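You operate a simulated robot arm through the tools that you are given. There is no shell and no other tool.

You are at the controls of a simulated two-armed robot. One attempt, no reset.

## Task
Take the finished disc out and set the cleaner back to wipe.
Fine: disc on the bench, lid back on.
Where things are to end (x, y in the base frame): disc holder within 5 cm of [53, 3].

The check looks at the end state, three seconds after you hand in, the way a careful person would. Anything else that was tipped, shoved, dropped, spilled or broken makes it a failure. A push-on lid holds only when it is set on centred and level and pressed home; a screw cap is set on level and turned clockwise until tight.

## Robot
Two 7-joint arms with two-finger parallel grippers on one trunk that stands fixed in place. Base frame: the origin is at the foot of the trunk, x ahead of it, y to its left, z up. Lengths are in cm, angles in rad, forces in N, time in s.
The left shoulder is at [6, 14.3, 99.1], the right one opposite. With the tool pointing down near the work surface each hand reaches from about 28 to 72 cm from the base axis, measured 20 degrees to its own side. Payload 1.57 kg a hand.
The tool frame of a hand sits at the grasp point between the pads (the TCP): z along the fingers, y along the line on which they close. The tips reach 3 cm beyond it. Largest opening 11 cm; finger width 2.4, thickness 1.2; the body of the gripper, 4.8 by 11.2 cm, starts 7.8 cm behind the TCP.
Orientation is that of the tool frame in the base frame, as a unit quaternion [x, y, z, w]. With the fingers straight down and closing along the base's y, the tool's x points along the base's -x, its y along +y and its z along -z.

## Interface
- The arms move only by the tool jog_arm. It takes "left_series", "right_series" or both (then of equal length, played together; a hand with none holds still); each is a list of rows, each a list of 7 numbers: the turn, a rotation vector about the tool's x, y, z in degrees, then the shift along the tool's x, y, z in cm, then the finger opening in cm, from 0 to 11. In form: [[rx, ry, rz, x, y, z, fingers], ...]. A call has 1 to 20 rows; each row is the pose to reach, as a shift and turn from the pose commanded when the call began, along the tool's axes at that moment. Each row takes 0.2 s and may step no farther than 5 cm and 0.15 rad from the row before; otherwise, or with a gripper value out of range, the whole call is refused. A pose out of reach is approached as far as the arm can. The call stops where the force on the tool passes 40 N (or 10 N more than at its start, if that is more) or the arm is blocked; 0.2 s more then pass. The fingers move at their own pace (about 4.5 cm/s each) and stop on an object; they squeeze with about 21 N. The grip force told is the motor's: it shows also when the fingers shut on nothing. Time passes only in rows, and 0.2 s behind the last, so rows that repeat a pose let the fingers close. It gives the time, the measured TCP pose, the force on the tool (base axes), the opening and the grip force at its end, in the units of the frame above (readings bear some noise), with the torque about the TCP (base axes, N m) and any sound that the robot's microphone picked up.
- Cameras (640 x 400 px; columns grow to the right, rows downward): "scene" is now at [4.9, 1.1, 159.99]; the picture's right is [0.12, -0.99, 0.00], its down [-0.75, -0.09, -0.66] and it looks along [0.65, 0.08, -0.75] (base axes); focal length 311 px, centre (320, 200). "left" rides on the left gripper at [7, -1.6, -14.1] in its tool frame; the picture's right is [0.23, 0.97, 0.00], its down [-0.86, 0.20, -0.48] and it looks along [-0.47, 0.11, 0.88] (tool axes); focal length 222 px, centre (320, 200). "right" rides on the right gripper at [7, 1.6, -14.1] in its tool frame; the picture's right is [-0.23, 0.97, 0.00], its down [-0.86, -0.20, -0.48] and it looks along [-0.47, -0.11, 0.88] (tool axes); focal length 222 px, centre (320, 200). There is no depth. A picture from a camera that has moved, and an enlarged one, comes with that camera's place and axes in the base frame and with its lens.
- capture(camera): a new picture of that camera. No time passes.
- raise_lower(by): slides the trunk up (or, below 0, down) by that many cm; the arms and the scene camera ride with it, the base frame stays. It gives what a move gives, with no picture.
- aim_head(pan, tilt): turns the head with the scene camera to pan (to the left, within 1.501 rad either way) and tilt (down, from -0.506 to 1.204), counted from straight ahead of the robot. It gives what a move gives.
- inspect(camera, box): a new picture of the part [left, top, right, bottom] of that camera's present view, enlarged. No time passes.
- finish_job(): hands the job in; it is judged then, once.

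Places have to be worked out from the pictures, the camera data and where the tool is seen. Open the grippers and draw the arms clear of the work before you hand the job in, unless the task says otherwise.

The tools are called after ">>>" as name(argument=value, ...) on one line, values as JSON. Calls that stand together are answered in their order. jog_arm: Moves the arms, as the interface text tells. Its arguments: {"type":"object","properties":{"left_series":{"type":"array","items":{"type":"array","items":{"type":"number"}}},"right_series":{"type":"array","items":{"type":"array","items":{"type":"number"}}}},"required":[]} The other tools are called the same way: raise_lower (by) moves the trunk up or down; aim_head (pan, tilt) turns the head that bears the scene camera; capture (camera) takes a picture; inspect (camera, box) takes an enlarged picture of a part of a camera's view; finish_job () hands the job in.

At the start:

```text
clock: 0.0
left_position: [33.49, 35.96, 118.29]
left_ee_rot: [0.0, 1.0, 0.0, 0.0]
left_ft_force: [0.0, -0.4, -0.3]
left_moment: [0.01, 0.01, -0.01]
left_gripper_width: 10.98
left_finger_force: 0.2
right_position: [38.99, -0.03, 118.29]
right_ee_rot: [0.0, 1.0, 0.001, 0.0]
right_ft_force: [0.0, -0.2, -1.3]
right_moment: [0.01, 0.02, -0.02]
right_gripper_width: 11.01
right_finger_force: 0.1
trunk travel left (down, up): [-59.0, 0.0]
head pan, tilt (commanded): [0.126, 0.853]
```

scene: 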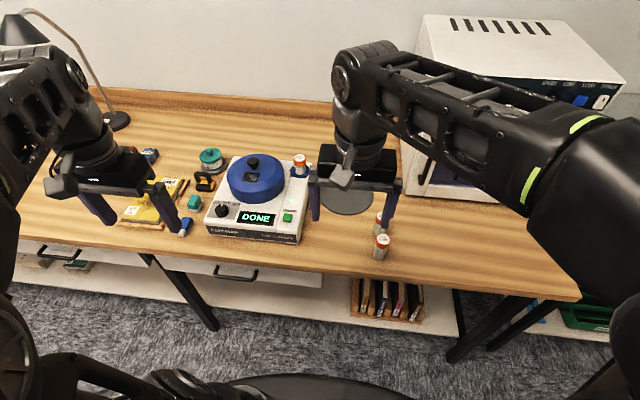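
right: 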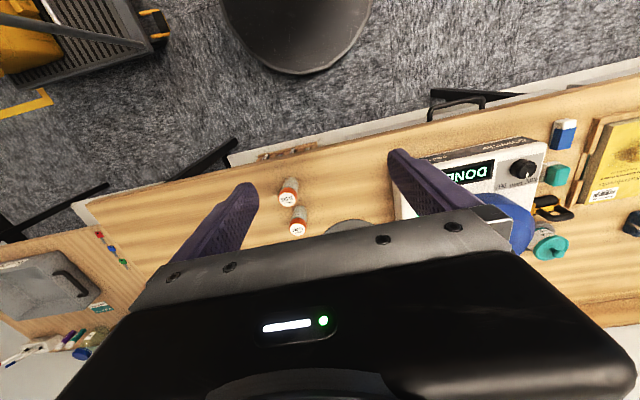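
left: 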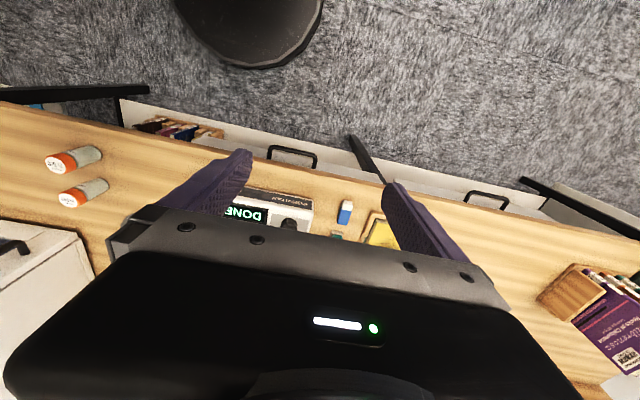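

The scene shows a disc cleaner with a blue lid, a "DONE" display, a knob and a green button. I look closer at it and its surroundings.

>>> inspect(camera="scene", box=[190, 140, 320, 250])

>>> inspect(camera="scene", box=[100, 130, 240, 250])

>>> inspect(camera="scene", box=[280, 140, 420, 270])

```text
3.64 times, centred on (255, 195) of scene
camera zoom: at [4.9, 1.1, 159.99], right [0.12, -0.99, 0.0], down [-0.75, -0.09, -0.66], along [0.65, 0.08, -0.75], focal length 1129 px, centre (556, 218)
```

zoom: 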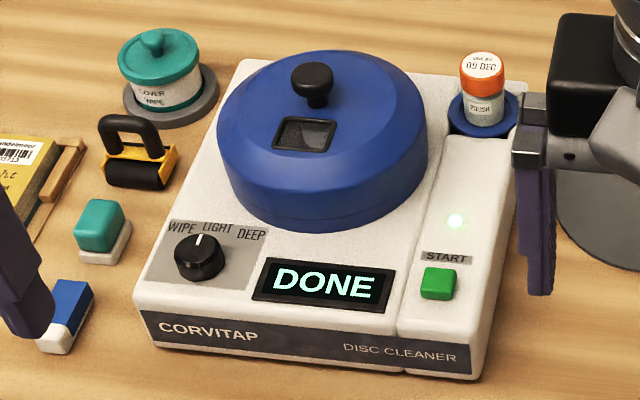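

```text
3.33 times, centred on (170, 190) of scene
camera zoom: at [4.9, 1.1, 159.99], right [0.12, -0.99, 0.0], down [-0.75, -0.09, -0.66], along [0.65, 0.08, -0.75], focal length 1035 px, centre (820, 233)
```

zoom: 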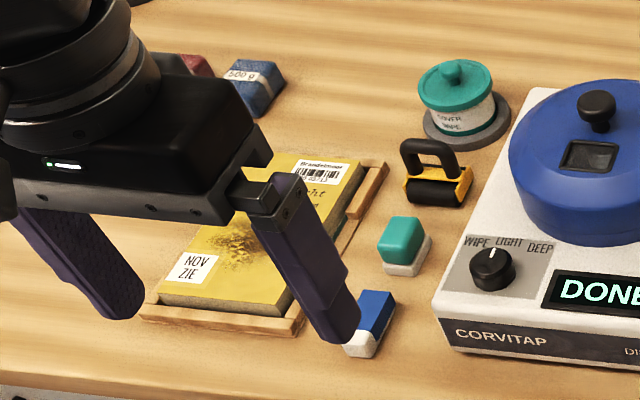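

```text
3.08 times, centred on (350, 205) of scene
camera zoom: at [4.9, 1.1, 159.99], right [0.12, -0.99, 0.0], down [-0.75, -0.09, -0.66], along [0.65, 0.08, -0.75], focal length 956 px, centre (228, 185)
```

zoom: 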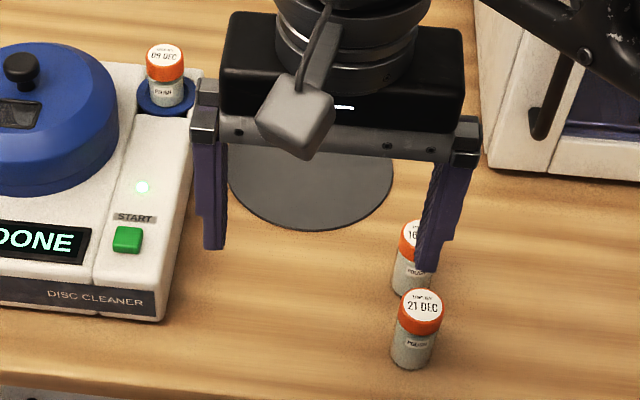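

I want to read the label on the teal jar and see the details of the cleaner (knob, lid window, polish holder).

>>> inspect(camera="scene", box=[195, 142, 235, 167])

>>> inspect(camera="scene", box=[225, 150, 289, 190])

>>> inspect(camera="scene", box=[280, 145, 320, 170])

>>> inspect(camera="scene", box=[205, 195, 253, 225])

>>> inspect(camera="right", box=[380, 110, 600, 270])

```text
16.00 times, centred on (215, 154) of scene
camera zoom: at [4.9, 1.1, 159.99], right [0.12, -0.99, 0.0], down [-0.75, -0.09, -0.66], along [0.65, 0.08, -0.75], focal length 4969 px, centre (2000, 928)
```

zoom: 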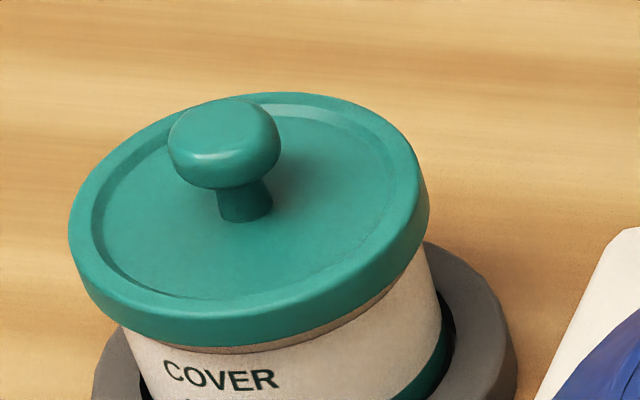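

```text
10.00 times, centred on (257, 170) of scene
camera zoom: at [4.9, 1.1, 159.99], right [0.12, -0.99, 0.0], down [-0.75, -0.09, -0.66], along [0.65, 0.08, -0.75], focal length 3106 px, centre (950, 500)
```

zoom: 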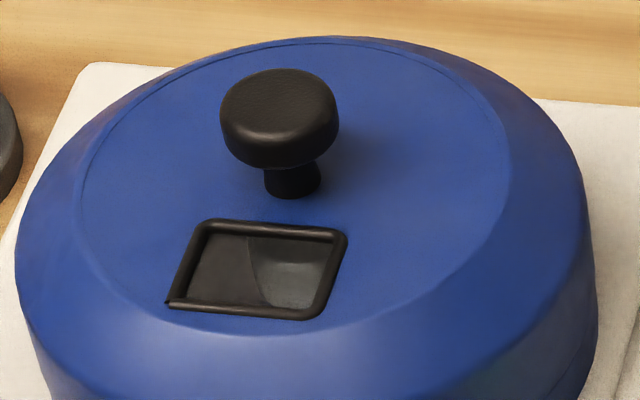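

```text
16.00 times, centred on (300, 158) of scene
camera zoom: at [4.9, 1.1, 159.99], right [0.12, -0.99, 0.0], down [-0.75, -0.09, -0.66], along [0.65, 0.08, -0.75], focal length 4969 px, centre (640, 880)
```

zoom: 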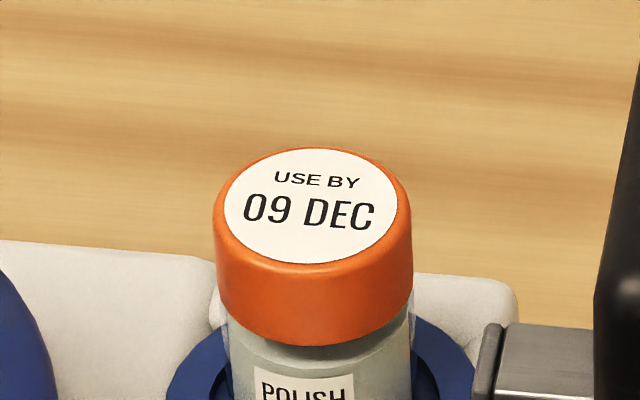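

```text
13.33 times, centred on (229, 210) of scene
camera zoom: at [4.9, 1.1, 159.99], right [0.12, -0.99, 0.0], down [-0.75, -0.09, -0.66], along [0.65, 0.08, -0.75], focal length 4141 px, centre (1533, 67)
```

zoom: 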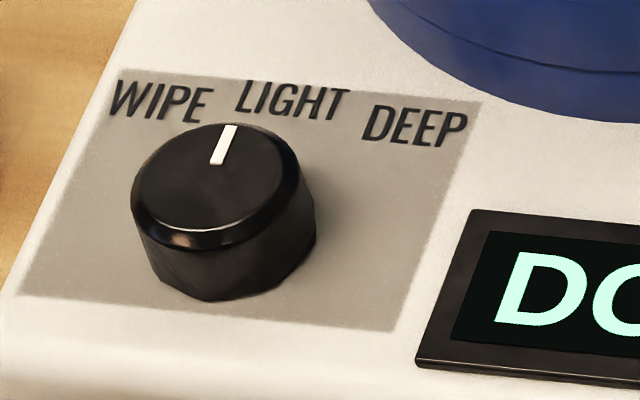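

```text
2.50 times, centred on (490, 190) of right
camera zoom: at [32.13, 1.54, 132.46], right [0.23, 0.97, 0.0], down [0.86, -0.2, 0.48], along [0.47, -0.11, -0.88], focal length 555 px, centre (-105, 225)
```

zoom: 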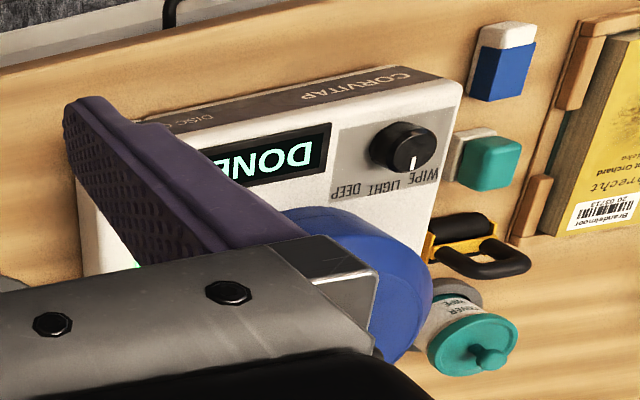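

Triangulating scene and right views: knob top ≈ (55, 34.5, 94.5), front vial cap ≈ (49.5, -8.7, 96.6), so the bench is around z 88–91. I move the right hand away to the right and back a little, to free the view.

>>> jog_arm(right_series=[[0, 0, 0, 1, -4, 0, 11], [0, 0, 0, 2, -8, 0, 11], [0, 0, 0, 3, -12, 0, 11], [0, 0, 0, 4, -16, 0, 11], [0, 0, 0, 5, -20, 0, 11], [0, 0, 0, 6, -24, 0, 11]])

>>> capture(camera="scene")

```text
clock: 1.4
left_position: [33.6, 35.84, 118.41]
left_ee_rot: [0.0, 1.0, 0.001, 0.0]
left_ft_force: [-0.3, 0.1, 0.0]
left_moment: [-0.01, 0.04, 0.01]
left_gripper_width: 10.98
left_finger_force: 0.1
right_position: [32.83, -24.27, 118.12]
right_ee_rot: [0.001, 1.0, 0.002, 0.001]
right_ft_force: [-0.1, -0.5, -0.4]
right_moment: [0.04, 0.04, -0.02]
right_gripper_width: 11.03
right_finger_force: 0.1
trunk travel left (down, up): [-59.0, 0.0]
head pan, tilt (commanded): [0.126, 0.853]
```

```text
taken
camera scene: at [4.9, 0.86, 160.0], right [0.12, -0.99, 0.0], down [-0.75, -0.09, -0.66], along [0.65, 0.08, -0.75], focal length 311 px, centre (320, 200)
```

scene: 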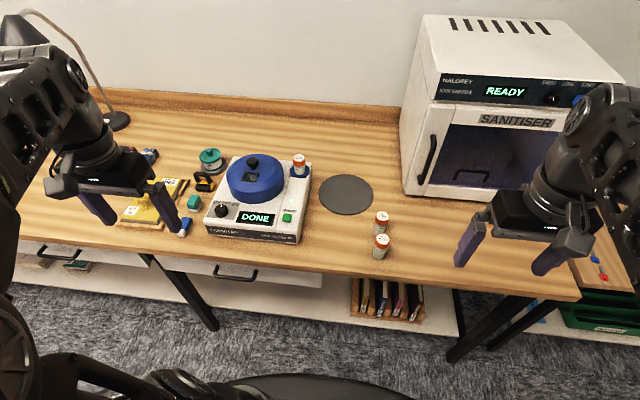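

The scene is clear now; a sanitiser stands at right and a grey mat lies on the bench. I bring the left hand above and before the cleaner to look at it with the wrist camera for stereo.

>>> jog_arm(left_series=[[0, 0, 0, -3.3, -2.4, -1.4, 11], [0, 0, 0, -6.6, -4.8, -2.8, 11], [0, 0, 0, -9.9, -7.2, -4.2, 11], [0, 0, 0, -13.2, -9.6, -5.6, 11], [0, 0, 0, -16.5, -12, -7, 11]])

>>> capture(camera="left")

>>> inspect(camera="left", box=[200, 80, 440, 230])

>>> capture(camera="scene")

```text
clock: 2.6
left_position: [48.81, 26.24, 117.86]
left_ee_rot: [-0.004, 1.0, 0.0, 0.006]
left_ft_force: [-0.7, 1.6, -0.1]
left_moment: [-0.21, -0.08, 0.0]
left_gripper_width: 11.0
left_finger_force: 0.0
left hand out of reach, approached as far as the arm can: row 1, 2, 3, 4, 5
right_position: [32.88, -23.6, 118.33]
right_ee_rot: [0.0, 1.0, -0.001, -0.001]
right_ft_force: [0.0, 1.1, -0.4]
right_moment: [0.0, -0.04, -0.02]
right_gripper_width: 11.01
right_finger_force: 0.0
trunk travel left (down, up): [-59.0, 0.0]
head pan, tilt (commanded): [0.126, 0.853]
```

```text
taken
camera left: at [41.86, 24.39, 131.95], right [-0.24, 0.97, 0.0], down [0.85, 0.21, 0.49], along [0.47, 0.11, -0.87], focal length 222 px, centre (320, 200)
```

left: 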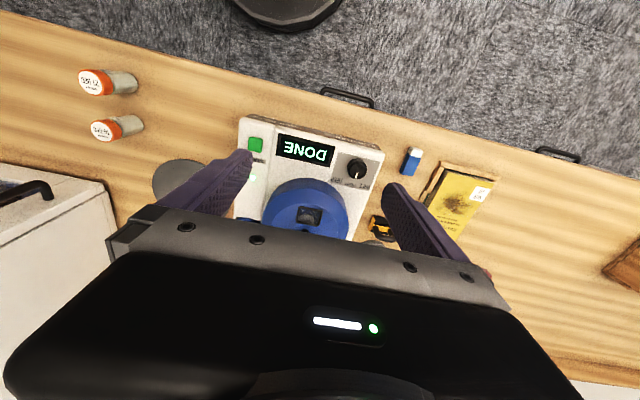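

```text
2.67 times, centred on (320, 155) of left
camera zoom: at [41.86, 24.39, 131.95], right [-0.24, 0.97, 0.0], down [0.85, 0.21, 0.49], along [0.47, 0.11, -0.87], focal length 592 px, centre (320, 320)
```

zoom: 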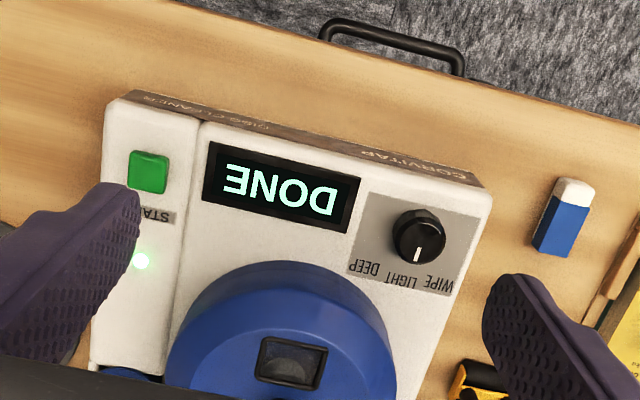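

```text
taken
camera scene: at [4.82, 1.62, 159.99], right [0.13, -0.99, 0.0], down [-0.75, -0.1, -0.66], along [0.65, 0.08, -0.75], focal length 311 px, centre (320, 200)
```

scene: 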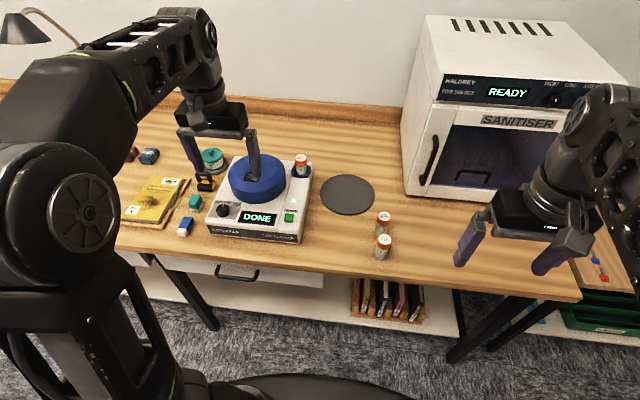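

The left hand sits in front of the lid now. I take enlarged scene views at this same instant to triangulate the knob, lid and corners.

>>> inspect(camera="scene", box=[200, 140, 328, 250])

>>> inspect(camera="scene", box=[115, 140, 243, 240])

>>> inspect(camera="left", box=[240, 100, 400, 210])

>>> inspect(camera="left", box=[360, 130, 520, 240])

```text
3.64 times, centred on (264, 195) of scene
camera zoom: at [4.82, 1.62, 159.99], right [0.13, -0.99, 0.0], down [-0.75, -0.1, -0.66], along [0.65, 0.08, -0.75], focal length 1129 px, centre (524, 218)
```

zoom: 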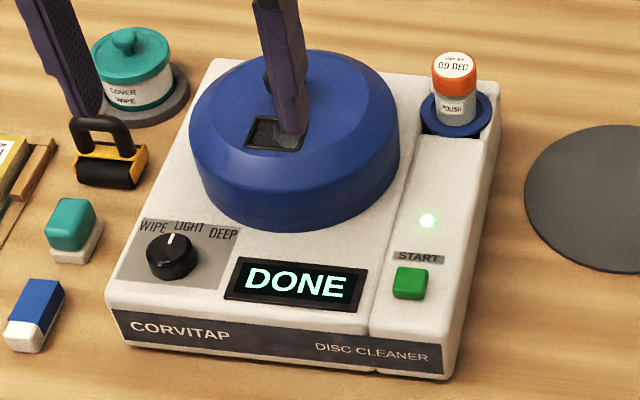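

```text
4.00 times, centred on (179, 190) of scene
camera zoom: at [4.82, 1.62, 159.99], right [0.13, -0.99, 0.0], down [-0.75, -0.1, -0.66], along [0.65, 0.08, -0.75], focal length 1242 px, centre (884, 240)
```

zoom: 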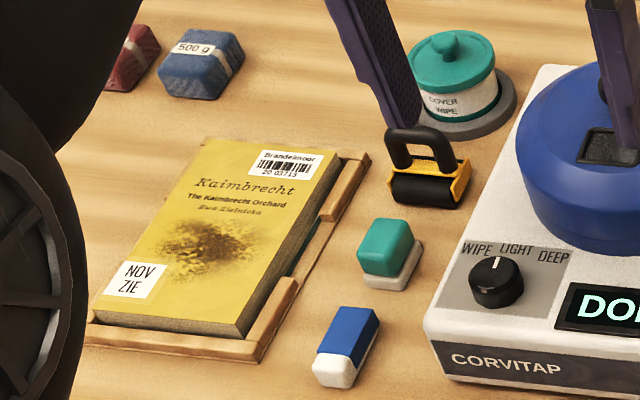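

```text
3.64 times, centred on (320, 155) of left
camera zoom: at [41.86, 24.39, 131.95], right [-0.24, 0.97, 0.0], down [0.85, 0.21, 0.49], along [0.47, 0.11, -0.87], focal length 808 px, centre (320, 364)
```

zoom: 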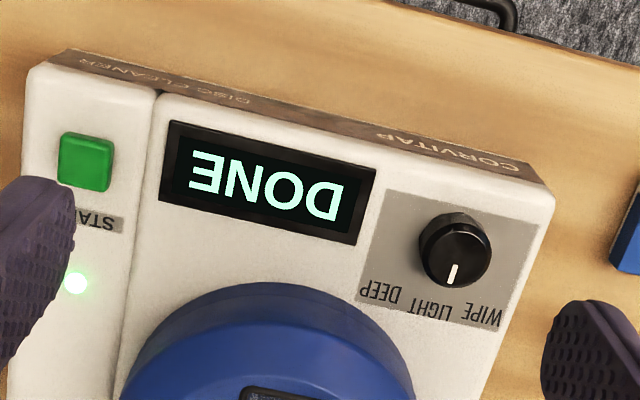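

```text
3.64 times, centred on (440, 185) of left
camera zoom: at [41.86, 24.39, 131.95], right [-0.24, 0.97, 0.0], down [0.85, 0.21, 0.49], along [0.47, 0.11, -0.87], focal length 808 px, centre (-116, 254)
```

zoom: 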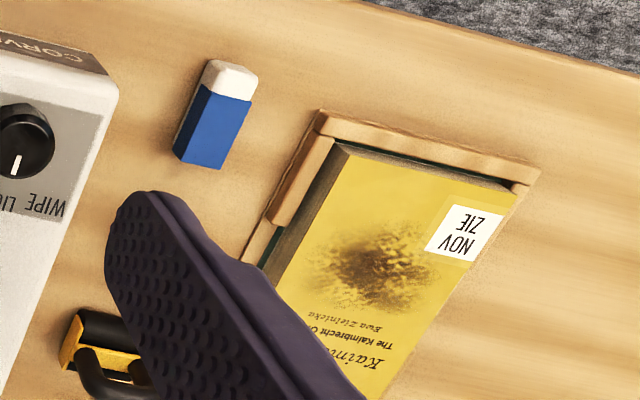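

The jar label reads "COVER … WIPE"; I zoom on it, the knob panel and the lid's window to understand their roles.

>>> inspect(camera="scene", box=[216, 145, 248, 165])

>>> inspect(camera="scene", box=[216, 156, 240, 171])

>>> inspect(camera="scene", box=[215, 195, 263, 225])

>>> inspect(camera="scene", box=[300, 150, 348, 180])

```text
16.00 times, centred on (232, 155) of scene
camera zoom: at [4.82, 1.62, 159.99], right [0.13, -0.99, 0.0], down [-0.75, -0.1, -0.66], along [0.65, 0.08, -0.75], focal length 4969 px, centre (1728, 920)
```

zoom: 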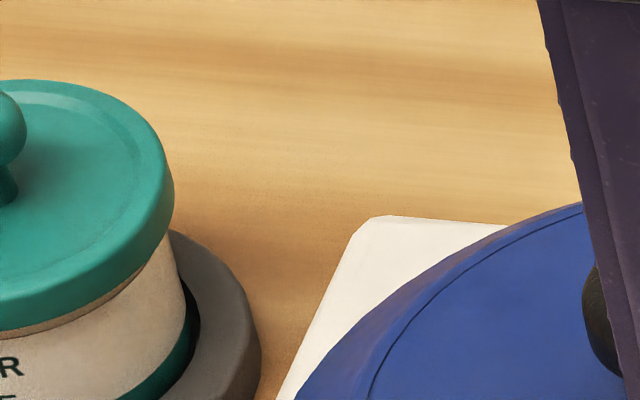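

```text
16.00 times, centred on (228, 164) of scene
camera zoom: at [4.82, 1.62, 159.99], right [0.13, -0.99, 0.0], down [-0.75, -0.1, -0.66], along [0.65, 0.08, -0.75], focal length 4969 px, centre (1792, 784)
```

zoom: 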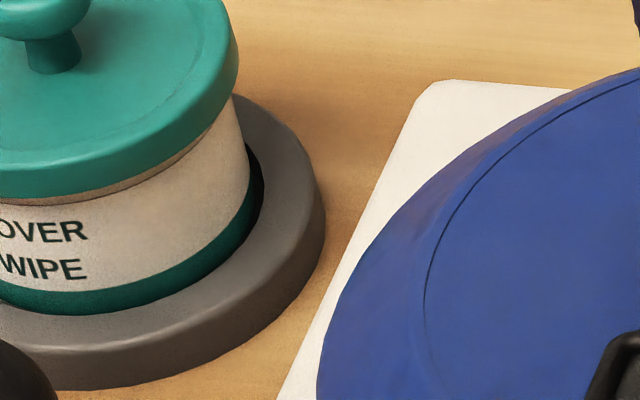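

```text
13.33 times, centred on (239, 210) of scene
camera zoom: at [4.82, 1.62, 159.99], right [0.13, -0.99, 0.0], down [-0.75, -0.1, -0.66], along [0.65, 0.08, -0.75], focal length 4141 px, centre (1400, 67)
```

zoom: 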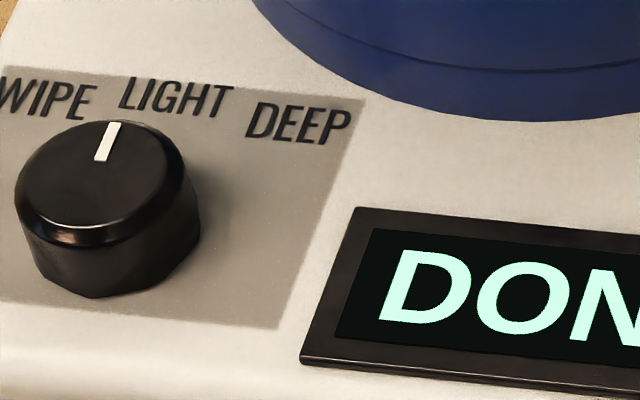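

```text
13.33 times, centred on (324, 165) of scene
camera zoom: at [4.82, 1.62, 159.99], right [0.13, -0.99, 0.0], down [-0.75, -0.1, -0.66], along [0.65, 0.08, -0.75], focal length 4141 px, centre (267, 667)
```

zoom: 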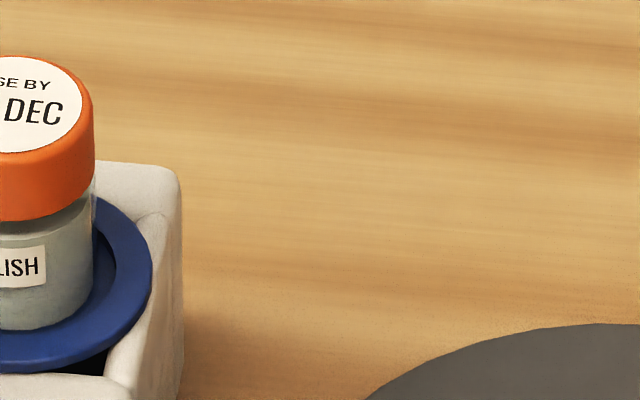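

The jar is just a tub of cover wipes, so "wipe" is the knob setting. From triangulation: cleaner spans about x 49–75, y 13–39; knob top ≈ (53.8, 33.8, 96.2), lid handle ≈ (66, 27, top 103.6), bench z ≈ 90. I check what pose the next move is relative to with a small safe descent, and look at the grey mat.

>>> jog_arm(left_series=[[0, 0, 0, 0, 1, 3, 11], [0, 0, 0, 0, 2, 6, 11], [0, 0, 0, 0, 2, 8, 11]])

>>> inspect(camera="scene", box=[310, 150, 430, 270])

```text
clock: 3.4
left_position: [48.69, 27.24, 109.49]
left_ee_rot: [0.0, 1.0, 0.0, 0.0]
left_ft_force: [0.1, 0.2, -0.1]
left_moment: [0.0, 0.01, 0.0]
left_gripper_width: 11.0
left_finger_force: 0.0
right_position: [32.85, -24.0, 118.17]
right_ee_rot: [0.0, 1.0, 0.0, 0.0]
right_ft_force: [-0.1, 0.0, -0.2]
right_moment: [0.0, 0.0, 0.0]
right_gripper_width: 10.99
right_finger_force: 0.1
trunk travel left (down, up): [-59.0, 0.0]
head pan, tilt (commanded): [0.126, 0.853]
```

```text
3.33 times, centred on (370, 210) of scene
camera zoom: at [4.93, 1.14, 159.99], right [0.12, -0.99, 0.0], down [-0.75, -0.09, -0.66], along [0.65, 0.08, -0.75], focal length 1035 px, centre (153, 167)
```

zoom: 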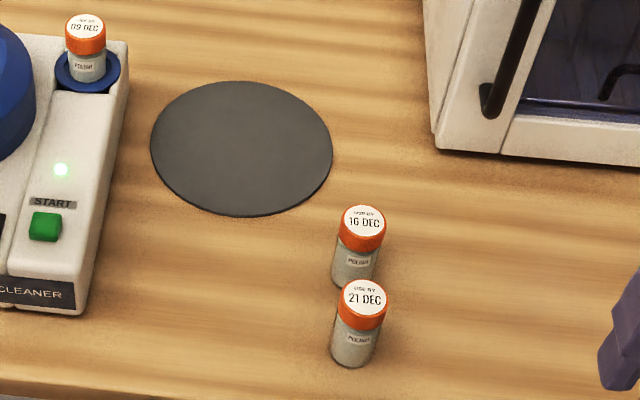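

Commands go from the clipped pose, good. The mat is centred near (69, 1), radius 8 – a good place for the lid meanwhile. Now I tilt the left hand 30° forward and go to about 8 cm before the lid handle along the fingers, then look.

>>> jog_arm(left_series=[[0, -7.5, 0, -3.3, 0, -0.2, 11], [0, -15, 0, -6.6, 0, -0.4, 11], [0, -22.5, 0, -9.9, 0, -0.6, 11], [0, -30, 0, -13.2, 0, -0.8, 11]])

>>> capture(camera="left")

>>> inspect(camera="scene", box=[200, 120, 328, 220])

```text
clock: 4.4
left_position: [61.81, 27.1, 110.47]
left_ee_rot: [0.0, 0.966, 0.0, 0.259]
left_ft_force: [0.6, 0.4, -0.3]
left_moment: [-0.05, -0.01, -0.01]
left_gripper_width: 11.0
left_finger_force: 0.0
right_position: [32.9, -23.99, 118.15]
right_ee_rot: [0.0, 1.0, 0.0, 0.0]
right_ft_force: [0.0, 0.5, -1.0]
right_moment: [-0.03, -0.03, 0.0]
right_gripper_width: 10.99
right_finger_force: 0.0
trunk travel left (down, up): [-59.0, 0.0]
head pan, tilt (commanded): [0.126, 0.853]
```

```text
taken
camera left: at [48.86, 25.39, 119.23], right [-0.2, 0.97, -0.11], down [0.5, 0.2, 0.84], along [0.84, 0.11, -0.53], focal length 222 px, centre (320, 200)
```

left: 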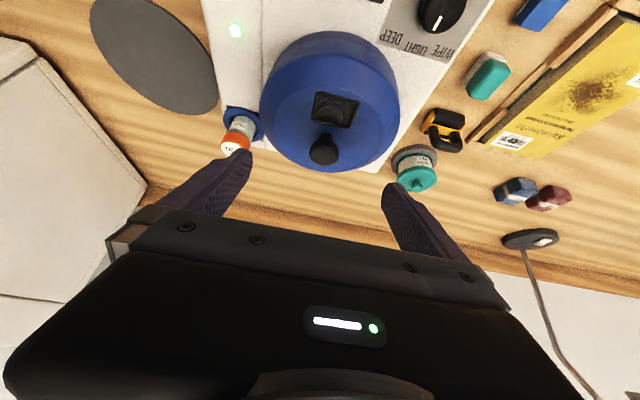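

```text
4.00 times, centred on (264, 170) of scene
camera zoom: at [4.94, 1.12, 159.99], right [0.12, -0.99, 0.0], down [-0.75, -0.09, -0.66], along [0.65, 0.08, -0.75], focal length 1242 px, centre (544, 320)
```

zoom: 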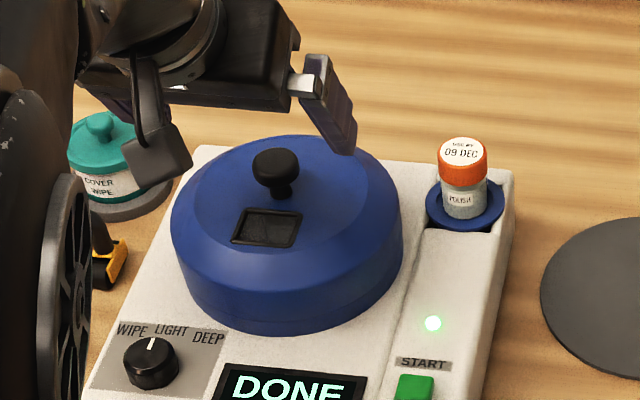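

The handle lies straight along the fingers in the left view. I enlarge both views of the handle to pin its place.

>>> inspect(camera="left", box=[240, 100, 400, 200])

>>> inspect(camera="scene", box=[240, 145, 288, 175])

```text
4.00 times, centred on (320, 150) of left
camera zoom: at [48.86, 25.39, 119.23], right [-0.2, 0.97, -0.11], down [0.5, 0.2, 0.84], along [0.84, 0.11, -0.53], focal length 888 px, centre (320, 400)
```

zoom: 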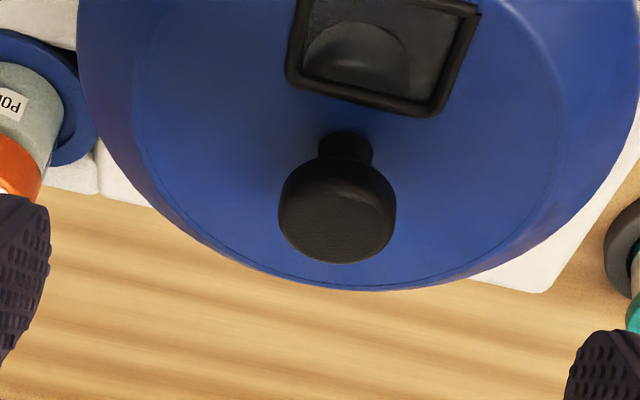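

```text
13.33 times, centred on (264, 160) of scene
camera zoom: at [4.94, 1.12, 159.99], right [0.12, -0.99, 0.0], down [-0.75, -0.09, -0.66], along [0.65, 0.08, -0.75], focal length 4141 px, centre (1067, 733)
```

zoom: 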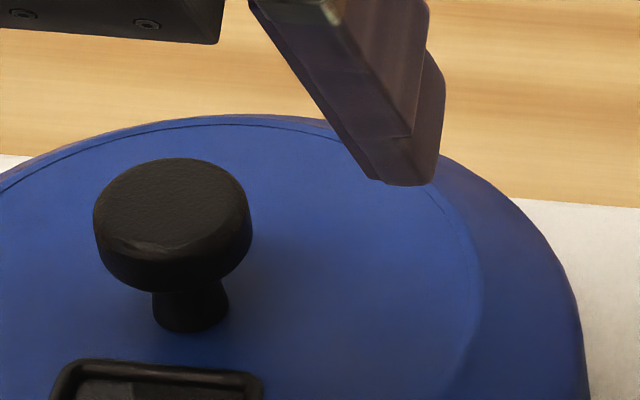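

Handle head: top centre ≈ (66.3, 27.4, 102.9), 3.2 cm wide, so I advance 7 cm along the fingers with the tips staying just above the lid surface, then check before closing.

>>> jog_arm(left_series=[[0, 0, 0, 0.1, 0.1, 2.5, 11], [0, 0, 0, 0.2, 0.2, 5, 9], [0, 0, 0, 0.25, 0.3, 6.2, 8], [0, 0, 0, 0.25, 0.3, 7.0, 7]])

>>> inspect(camera="left", box=[240, 100, 400, 200])

>>> inspect(camera="scene", box=[220, 130, 300, 180])

```text
clock: 5.4
left_position: [64.72, 26.98, 105.52]
left_ee_rot: [0.0, 0.966, 0.0, 0.26]
left_ft_force: [0.4, 0.3, 0.4]
left_moment: [-0.03, -0.01, 0.02]
left_gripper_width: 7.01
left_finger_force: 0.1
left hand out of reach, approached as far as the arm can: row 3, 4
right_position: [32.87, -24.21, 118.24]
right_ee_rot: [-0.001, 1.0, 0.001, -0.001]
right_ft_force: [0.1, -0.6, -0.1]
right_moment: [0.02, 0.02, -0.01]
right_gripper_width: 11.01
right_finger_force: 0.0
trunk travel left (down, up): [-59.0, 0.0]
head pan, tilt (commanded): [0.126, 0.853]
```

```text
4.00 times, centred on (320, 150) of left
camera zoom: at [51.6, 25.2, 114.38], right [-0.2, 0.97, -0.11], down [0.5, 0.2, 0.84], along [0.84, 0.11, -0.53], focal length 888 px, centre (320, 400)
```

zoom: 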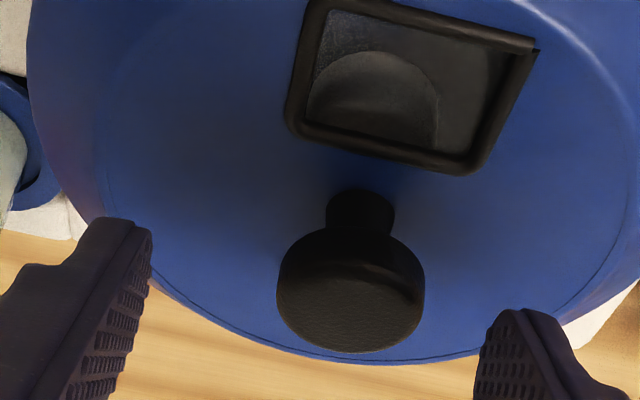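

```text
8.00 times, centred on (260, 155) of scene
camera zoom: at [4.94, 1.05, 159.99], right [0.12, -0.99, 0.0], down [-0.75, -0.09, -0.66], along [0.65, 0.08, -0.75], focal length 2484 px, centre (800, 560)
```

zoom: 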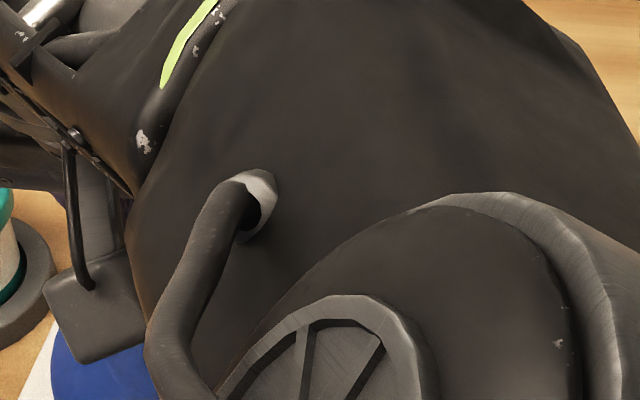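

The arm reports a reach limit 1.5 cm short of the grasp. I look at the whole arm to see which limit that is.

>>> capture(camera="scene")

>>> capture(camera="right")

```text
taken
camera scene: at [4.94, 1.05, 159.99], right [0.12, -0.99, 0.0], down [-0.75, -0.09, -0.66], along [0.65, 0.08, -0.75], focal length 311 px, centre (320, 200)
```

scene: 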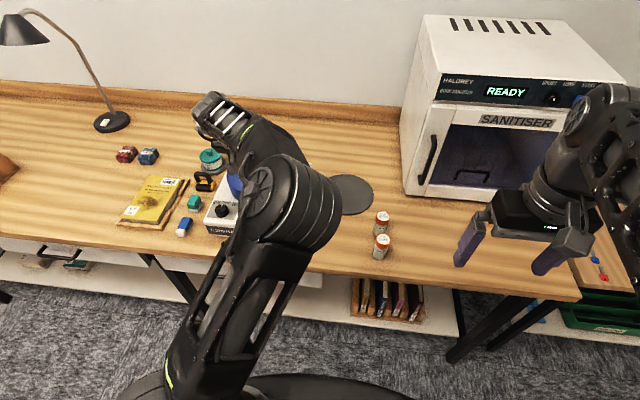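

```text
taken
camera right: at [26.04, -22.48, 132.33], right [0.23, 0.97, 0.0], down [0.86, -0.2, 0.48], along [0.47, -0.11, -0.88], focal length 222 px, centre (320, 200)
```

right: 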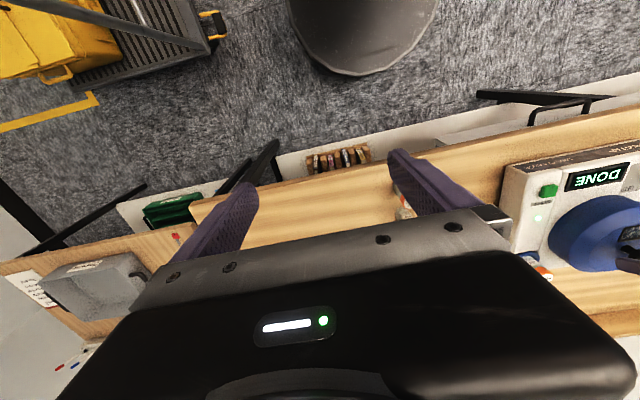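

The elbow is well bent, so it is a joint limit from the tilt, not length. I reduce the tilt to 15° in place, shift 0.5 cm left to centre on the handle (≈ y 27.5), then continue down.

>>> jog_arm(left_series=[[0, 0, 0, 0, 0.3, -1, 7], [0, 7.5, 0, 0, 0.5, -1, 7], [0, 15, 0, 0, 0.55, -0.5, 7], [0, 15, 0, -0.1, 0.55, 0.5, 7], [0, 15, 0, -0.25, 0.55, 1.7, 7]])

>>> inspect(camera="left", box=[240, 100, 400, 200])

>>> capture(camera="scene")

```text
clock: 6.6
left_position: [61.15, 24.06, 106.86]
left_ee_rot: [0.001, 0.992, 0.0, 0.13]
left_ft_force: [-0.3, -0.3, 0.3]
left_moment: [0.02, 0.02, -0.01]
left_gripper_width: 6.98
left_finger_force: 0.1
left hand out of reach, approached as far as the arm can: row 2, 3, 4, 5
right_position: [32.89, -24.1, 118.13]
right_ee_rot: [0.0, 1.0, 0.001, 0.001]
right_ft_force: [0.4, 0.0, 0.1]
right_moment: [0.01, -0.01, -0.02]
right_gripper_width: 11.02
right_finger_force: 0.1
trunk travel left (down, up): [-59.0, 0.0]
head pan, tilt (commanded): [0.126, 0.853]
```

```text
4.00 times, centred on (320, 150) of left
camera zoom: at [50.79, 22.31, 118.8], right [-0.22, 0.97, -0.06], down [0.7, 0.2, 0.68], along [0.68, 0.11, -0.73], focal length 888 px, centre (320, 400)
```

zoom: 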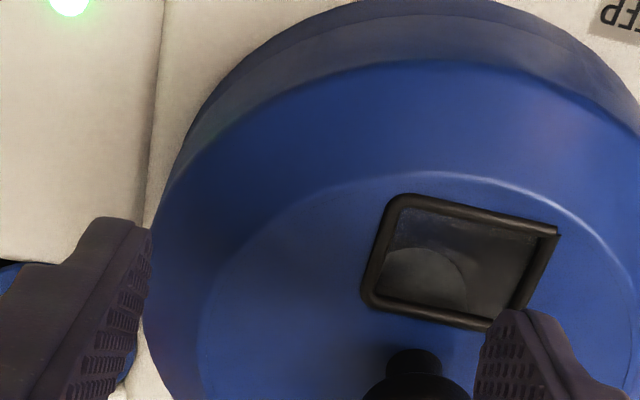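

```text
taken
camera scene: at [4.89, 1.04, 159.99], right [0.12, -0.99, 0.0], down [-0.75, -0.09, -0.66], along [0.65, 0.08, -0.75], focal length 311 px, centre (320, 200)
```

scene: 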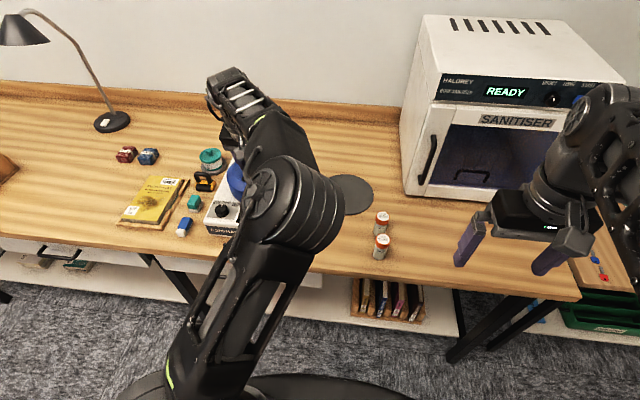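

Less tilt shortens the reach, so more tilt should lengthen it. I back off, and take a 45° tilt at a pre-grasp point 8 cm before the handle.

>>> jog_arm(left_series=[[0, 0, 0, 0, 0, -4, 8], [0, -7.5, 0, 0, 1, -4, 9], [0, -15, 0, 0.1, 2, -4, 9], [0, -22.5, 0, 0.2, 3.4, -3, 9], [0, -30, 0, 0.26, 3.44, -1.15, 9]])

>>> capture(camera="left")

>>> capture(camera="scene")

```text
clock: 7.8
left_position: [60.65, 27.74, 108.21]
left_ee_rot: [0.0, 0.924, 0.0, 0.383]
left_ft_force: [0.3, 0.9, 0.2]
left_moment: [-0.04, 0.0, -0.01]
left_gripper_width: 9.0
left_finger_force: 0.1
right_position: [32.84, -23.93, 118.26]
right_ee_rot: [0.001, 1.0, 0.0, 0.0]
right_ft_force: [0.6, 0.7, 0.0]
right_moment: [-0.03, 0.0, -0.01]
right_gripper_width: 11.01
right_finger_force: 0.0
trunk travel left (down, up): [-59.0, 0.0]
head pan, tilt (commanded): [0.126, 0.853]
```

```text
taken
camera left: at [45.8, 26.16, 113.19], right [-0.16, 0.97, -0.16], down [0.27, 0.2, 0.94], along [0.95, 0.11, -0.29], focal length 222 px, centre (320, 200)
```

left: 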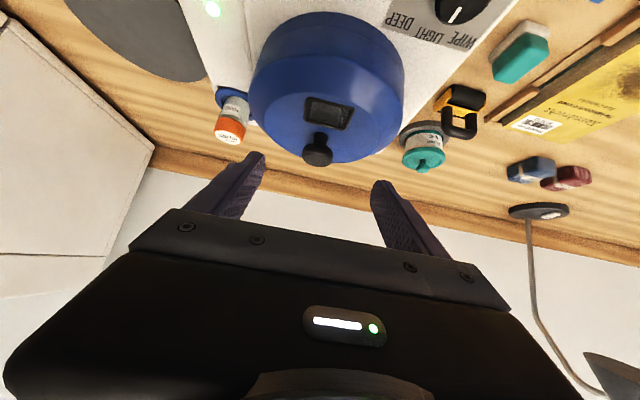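

```text
taken
camera scene: at [4.86, 1.3, 159.99], right [0.12, -0.99, 0.0], down [-0.75, -0.1, -0.66], along [0.65, 0.08, -0.75], focal length 311 px, centre (320, 200)
```

scene: 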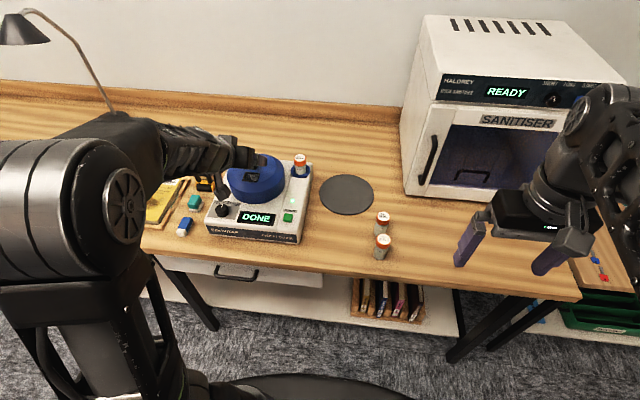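

Now the elbow is out to the left and the pose is reached exactly. I zoom in to align before advancing.

>>> inspect(camera="left", box=[240, 100, 400, 200])

>>> inspect(camera="scene", box=[210, 130, 306, 190])

```text
4.00 times, centred on (320, 150) of left
camera zoom: at [45.8, 26.16, 113.19], right [-0.16, 0.97, -0.16], down [0.27, 0.2, 0.94], along [0.95, 0.11, -0.29], focal length 888 px, centre (320, 400)
```

zoom: 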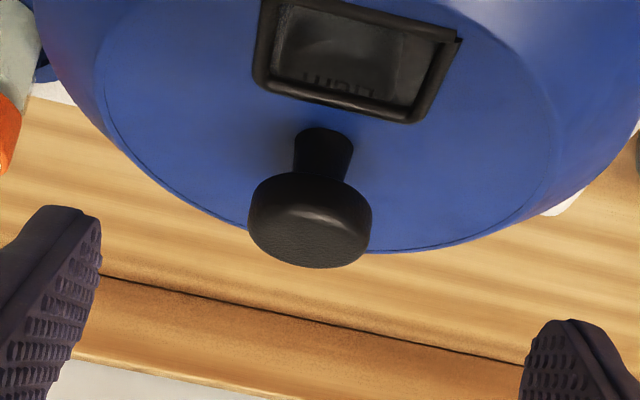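

```text
6.67 times, centred on (258, 160) of scene
camera zoom: at [4.86, 1.3, 159.99], right [0.12, -0.99, 0.0], down [-0.75, -0.1, -0.66], along [0.65, 0.08, -0.75], focal length 2070 px, centre (733, 467)
```

zoom: 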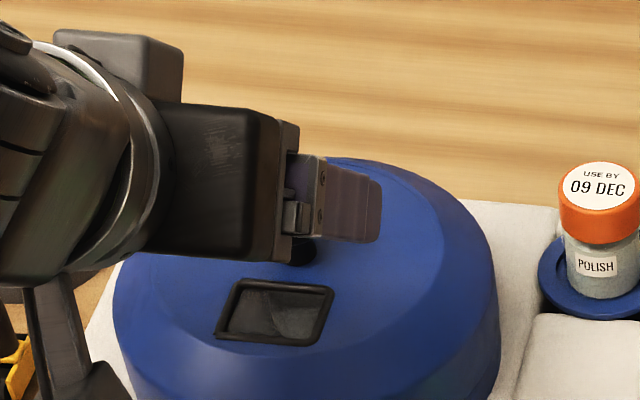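

Handle is centred between the fingers (head centre ≈ (66.3, 27.45, 102.2)). I advance 6 cm along the fingers and then look before closing.

>>> jog_arm(left_series=[[0, 0, 0, 0.1, -0.1, 2.0, 8], [0, 0, 0, 0.15, -0.2, 4.0, 7], [0, 0, 0, 0.25, -0.25, 5.2, 6], [0, 0, 0, 0.25, -0.25, 5.9, 6], [0, 0, 0, 0.25, -0.25, 5.9, 6]])

>>> inspect(camera="left", box=[240, 100, 400, 200])

>>> inspect(camera="scene", box=[210, 130, 306, 190])

```text
clock: 9.0
left_position: [64.45, 27.36, 103.81]
left_ee_rot: [0.0, 0.924, 0.0, 0.383]
left_ft_force: [0.1, -0.1, -0.6]
left_moment: [0.02, 0.01, 0.04]
left_gripper_width: 6.01
left_finger_force: 0.0
right_position: [32.88, -24.1, 118.16]
right_ee_rot: [0.0, 1.0, 0.001, 0.0]
right_ft_force: [-1.0, -0.4, 0.9]
right_moment: [0.01, -0.05, 0.01]
right_gripper_width: 10.99
right_finger_force: 0.1
trunk travel left (down, up): [-59.0, 0.0]
head pan, tilt (commanded): [0.126, 0.853]
```

```text
4.00 times, centred on (320, 150) of left
camera zoom: at [49.72, 25.71, 108.82], right [-0.16, 0.97, -0.16], down [0.27, 0.2, 0.94], along [0.95, 0.11, -0.29], focal length 888 px, centre (320, 400)
```

zoom: 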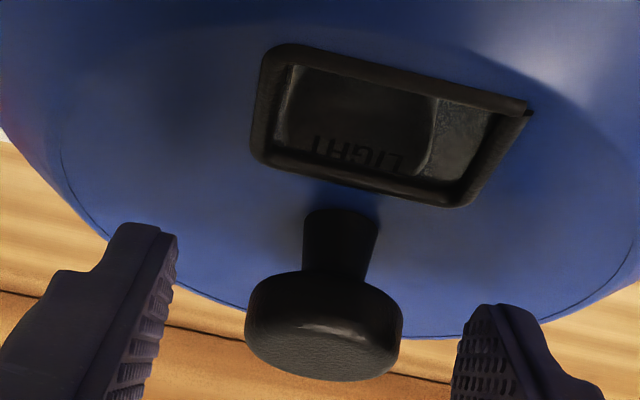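

```text
6.67 times, centred on (258, 160) of scene
camera zoom: at [4.88, 1.13, 159.99], right [0.12, -0.99, 0.0], down [-0.75, -0.09, -0.66], along [0.65, 0.08, -0.75], focal length 2070 px, centre (733, 467)
```

zoom: 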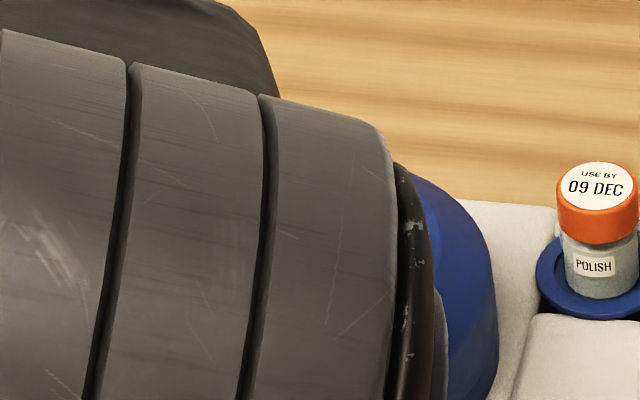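

The head sits between the pads, about 2.2 cm past the TCP. I close the fingers on it.

>>> jog_arm(left_series=[[0, 0, 0, 0, 0, 0, 2.5], [0, 0, 0, 0, 0, 0, 2], [0, 0, 0, 0, 0, 0, 2], [0, 0, 0, 0, 0, 0, 2]])

>>> inspect(camera="left", box=[240, 100, 400, 200])

```text
clock: 10.0
left_position: [64.64, 27.34, 103.78]
left_ee_rot: [0.001, 0.924, -0.001, 0.382]
left_ft_force: [-0.7, -0.6, 0.6]
left_moment: [0.01, 0.01, 0.02]
left_gripper_width: 3.1
left_finger_force: 21.5
right_position: [32.85, -24.07, 118.17]
right_ee_rot: [0.0, 1.0, 0.001, 0.0]
right_ft_force: [0.1, 0.3, -0.6]
right_moment: [-0.01, -0.02, 0.01]
right_gripper_width: 11.0
right_finger_force: 0.0
trunk travel left (down, up): [-59.0, 0.0]
head pan, tilt (commanded): [0.126, 0.853]
heard: snap
```

```text
4.00 times, centred on (320, 150) of left
camera zoom: at [49.72, 25.67, 108.83], right [-0.16, 0.97, -0.16], down [0.27, 0.2, 0.94], along [0.95, 0.11, -0.29], focal length 888 px, centre (320, 400)
```

zoom: 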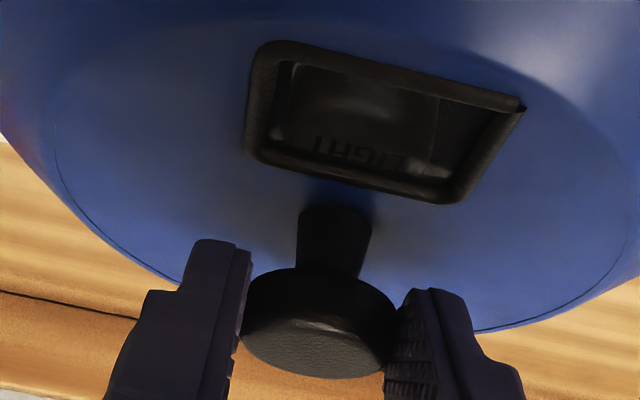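

Gripped at 3.1 cm with 21 N, and a "snap" was heard as the fingers shut (likely the lid's seat letting go or clicking). I lift gently straight up 1.5 cm and check.

>>> jog_arm(left_series=[[0, 0, 0, -0.21, 0, -0.21, 2], [0, 0, 0, -0.42, 0, -0.42, 2], [0, 0, 0, -0.64, 0, -0.64, 2], [0, 0, 0, -0.85, 0, -0.85, 2], [0, 0, 0, -1.06, 0, -1.06, 2]])

>>> inspect(camera="left", box=[200, 60, 440, 210])

>>> capture(camera="scene")

```text
clock: 11.2
left_position: [64.54, 27.36, 105.15]
left_ee_rot: [0.0, 0.924, 0.0, 0.383]
left_ft_force: [-0.7, 0.2, -0.9]
left_moment: [-0.03, 0.03, 0.02]
left_gripper_width: 3.07
left_finger_force: 21.4
right_position: [32.86, -24.0, 118.14]
right_ee_rot: [0.0, 1.0, 0.0, 0.0]
right_ft_force: [0.2, -0.9, -0.7]
right_moment: [-0.02, -0.01, 0.0]
right_gripper_width: 11.01
right_finger_force: 0.1
trunk travel left (down, up): [-59.0, 0.0]
head pan, tilt (commanded): [0.126, 0.853]
```

```text
2.67 times, centred on (320, 135) of left
camera zoom: at [49.73, 25.71, 110.3], right [-0.16, 0.97, -0.16], down [0.27, 0.2, 0.94], along [0.95, 0.11, -0.29], focal length 592 px, centre (320, 373)
```

zoom: 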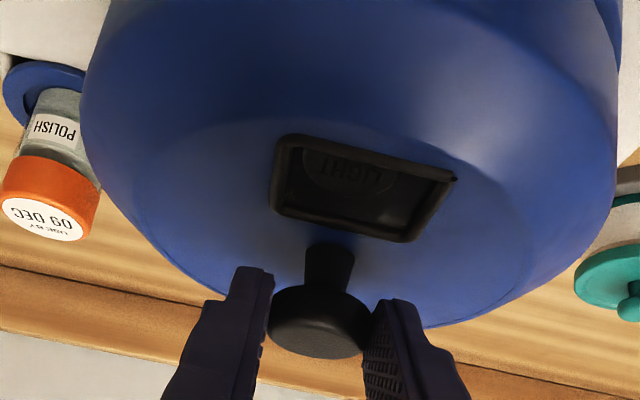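

```text
taken
camera scene: at [4.91, 1.1, 159.99], right [0.12, -0.99, 0.0], down [-0.75, -0.09, -0.66], along [0.65, 0.08, -0.75], focal length 311 px, centre (320, 200)
```

scene: 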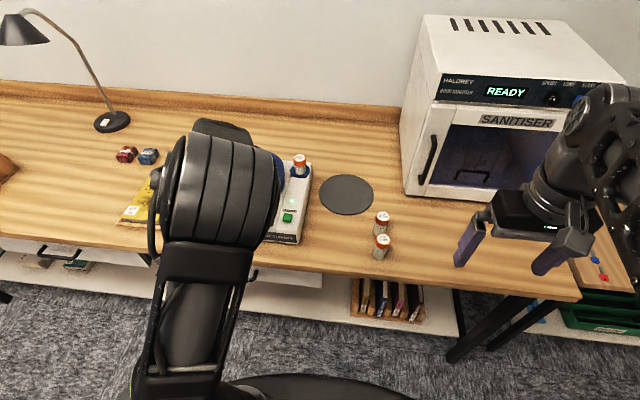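

The lid comes up with the hand, light and level. I keep lifting in small steps to 5 cm.

>>> jog_arm(left_series=[[0, 0, 0, -0.5, 0, -0.5, 2], [0, 0, 0, -1.0, 0, -1.0, 2], [0, 0, 0, -1.5, 0, -1.5, 2], [0, 0, 0, -2.0, 0, -2.0, 2], [0, 0, 0, -2.5, 0, -2.5, 2]])

>>> capture(camera="left")

>>> capture(camera="scene")

>>> capture(camera="right")

```text
clock: 12.4
left_position: [64.53, 27.45, 108.75]
left_ee_rot: [0.0, 0.924, 0.0, 0.382]
left_ft_force: [0.3, -0.3, -0.3]
left_moment: [-0.01, 0.04, -0.01]
left_gripper_width: 3.08
left_finger_force: 20.9
right_position: [32.82, -24.09, 118.24]
right_ee_rot: [0.0, 1.0, 0.001, -0.001]
right_ft_force: [0.1, -0.3, 0.2]
right_moment: [0.03, 0.02, 0.0]
right_gripper_width: 11.02
right_finger_force: 0.0
trunk travel left (down, up): [-59.0, 0.0]
head pan, tilt (commanded): [0.126, 0.853]
```

```text
taken
camera left: at [49.62, 25.77, 113.89], right [-0.16, 0.97, -0.16], down [0.27, 0.2, 0.94], along [0.95, 0.11, -0.29], focal length 222 px, centre (320, 200)
```

left: 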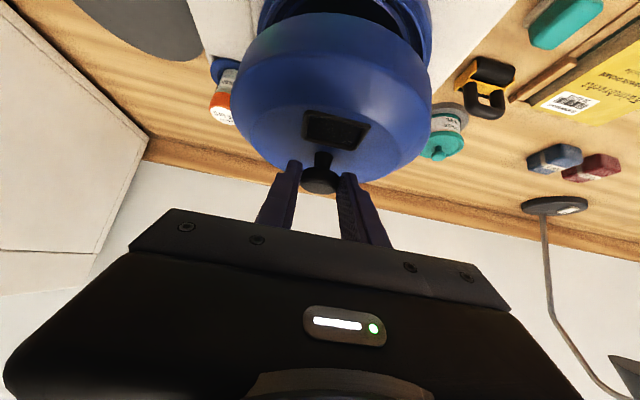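

```text
taken
camera scene: at [4.9, 1.11, 159.99], right [0.12, -0.99, 0.0], down [-0.75, -0.09, -0.66], along [0.65, 0.08, -0.75], focal length 311 px, centre (320, 200)
```

scene: 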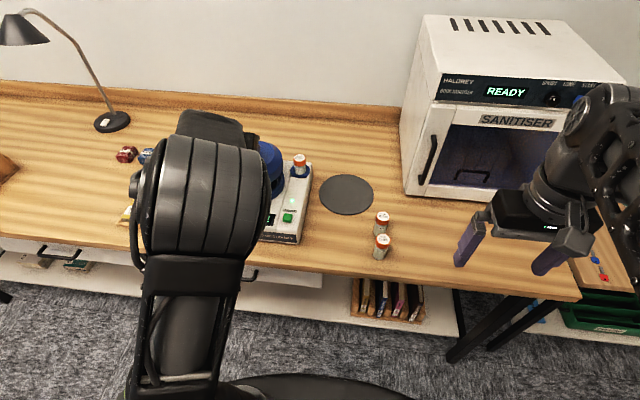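

```text
taken
camera right: at [26.0, -22.43, 132.35], right [0.23, 0.97, 0.0], down [0.86, -0.2, 0.48], along [0.47, -0.11, -0.88], focal length 222 px, centre (320, 200)
```

right: 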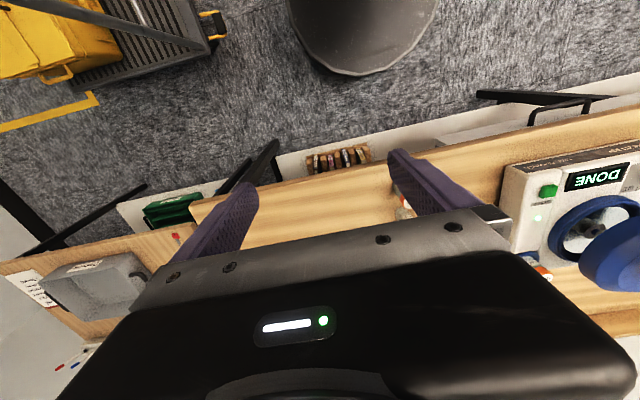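

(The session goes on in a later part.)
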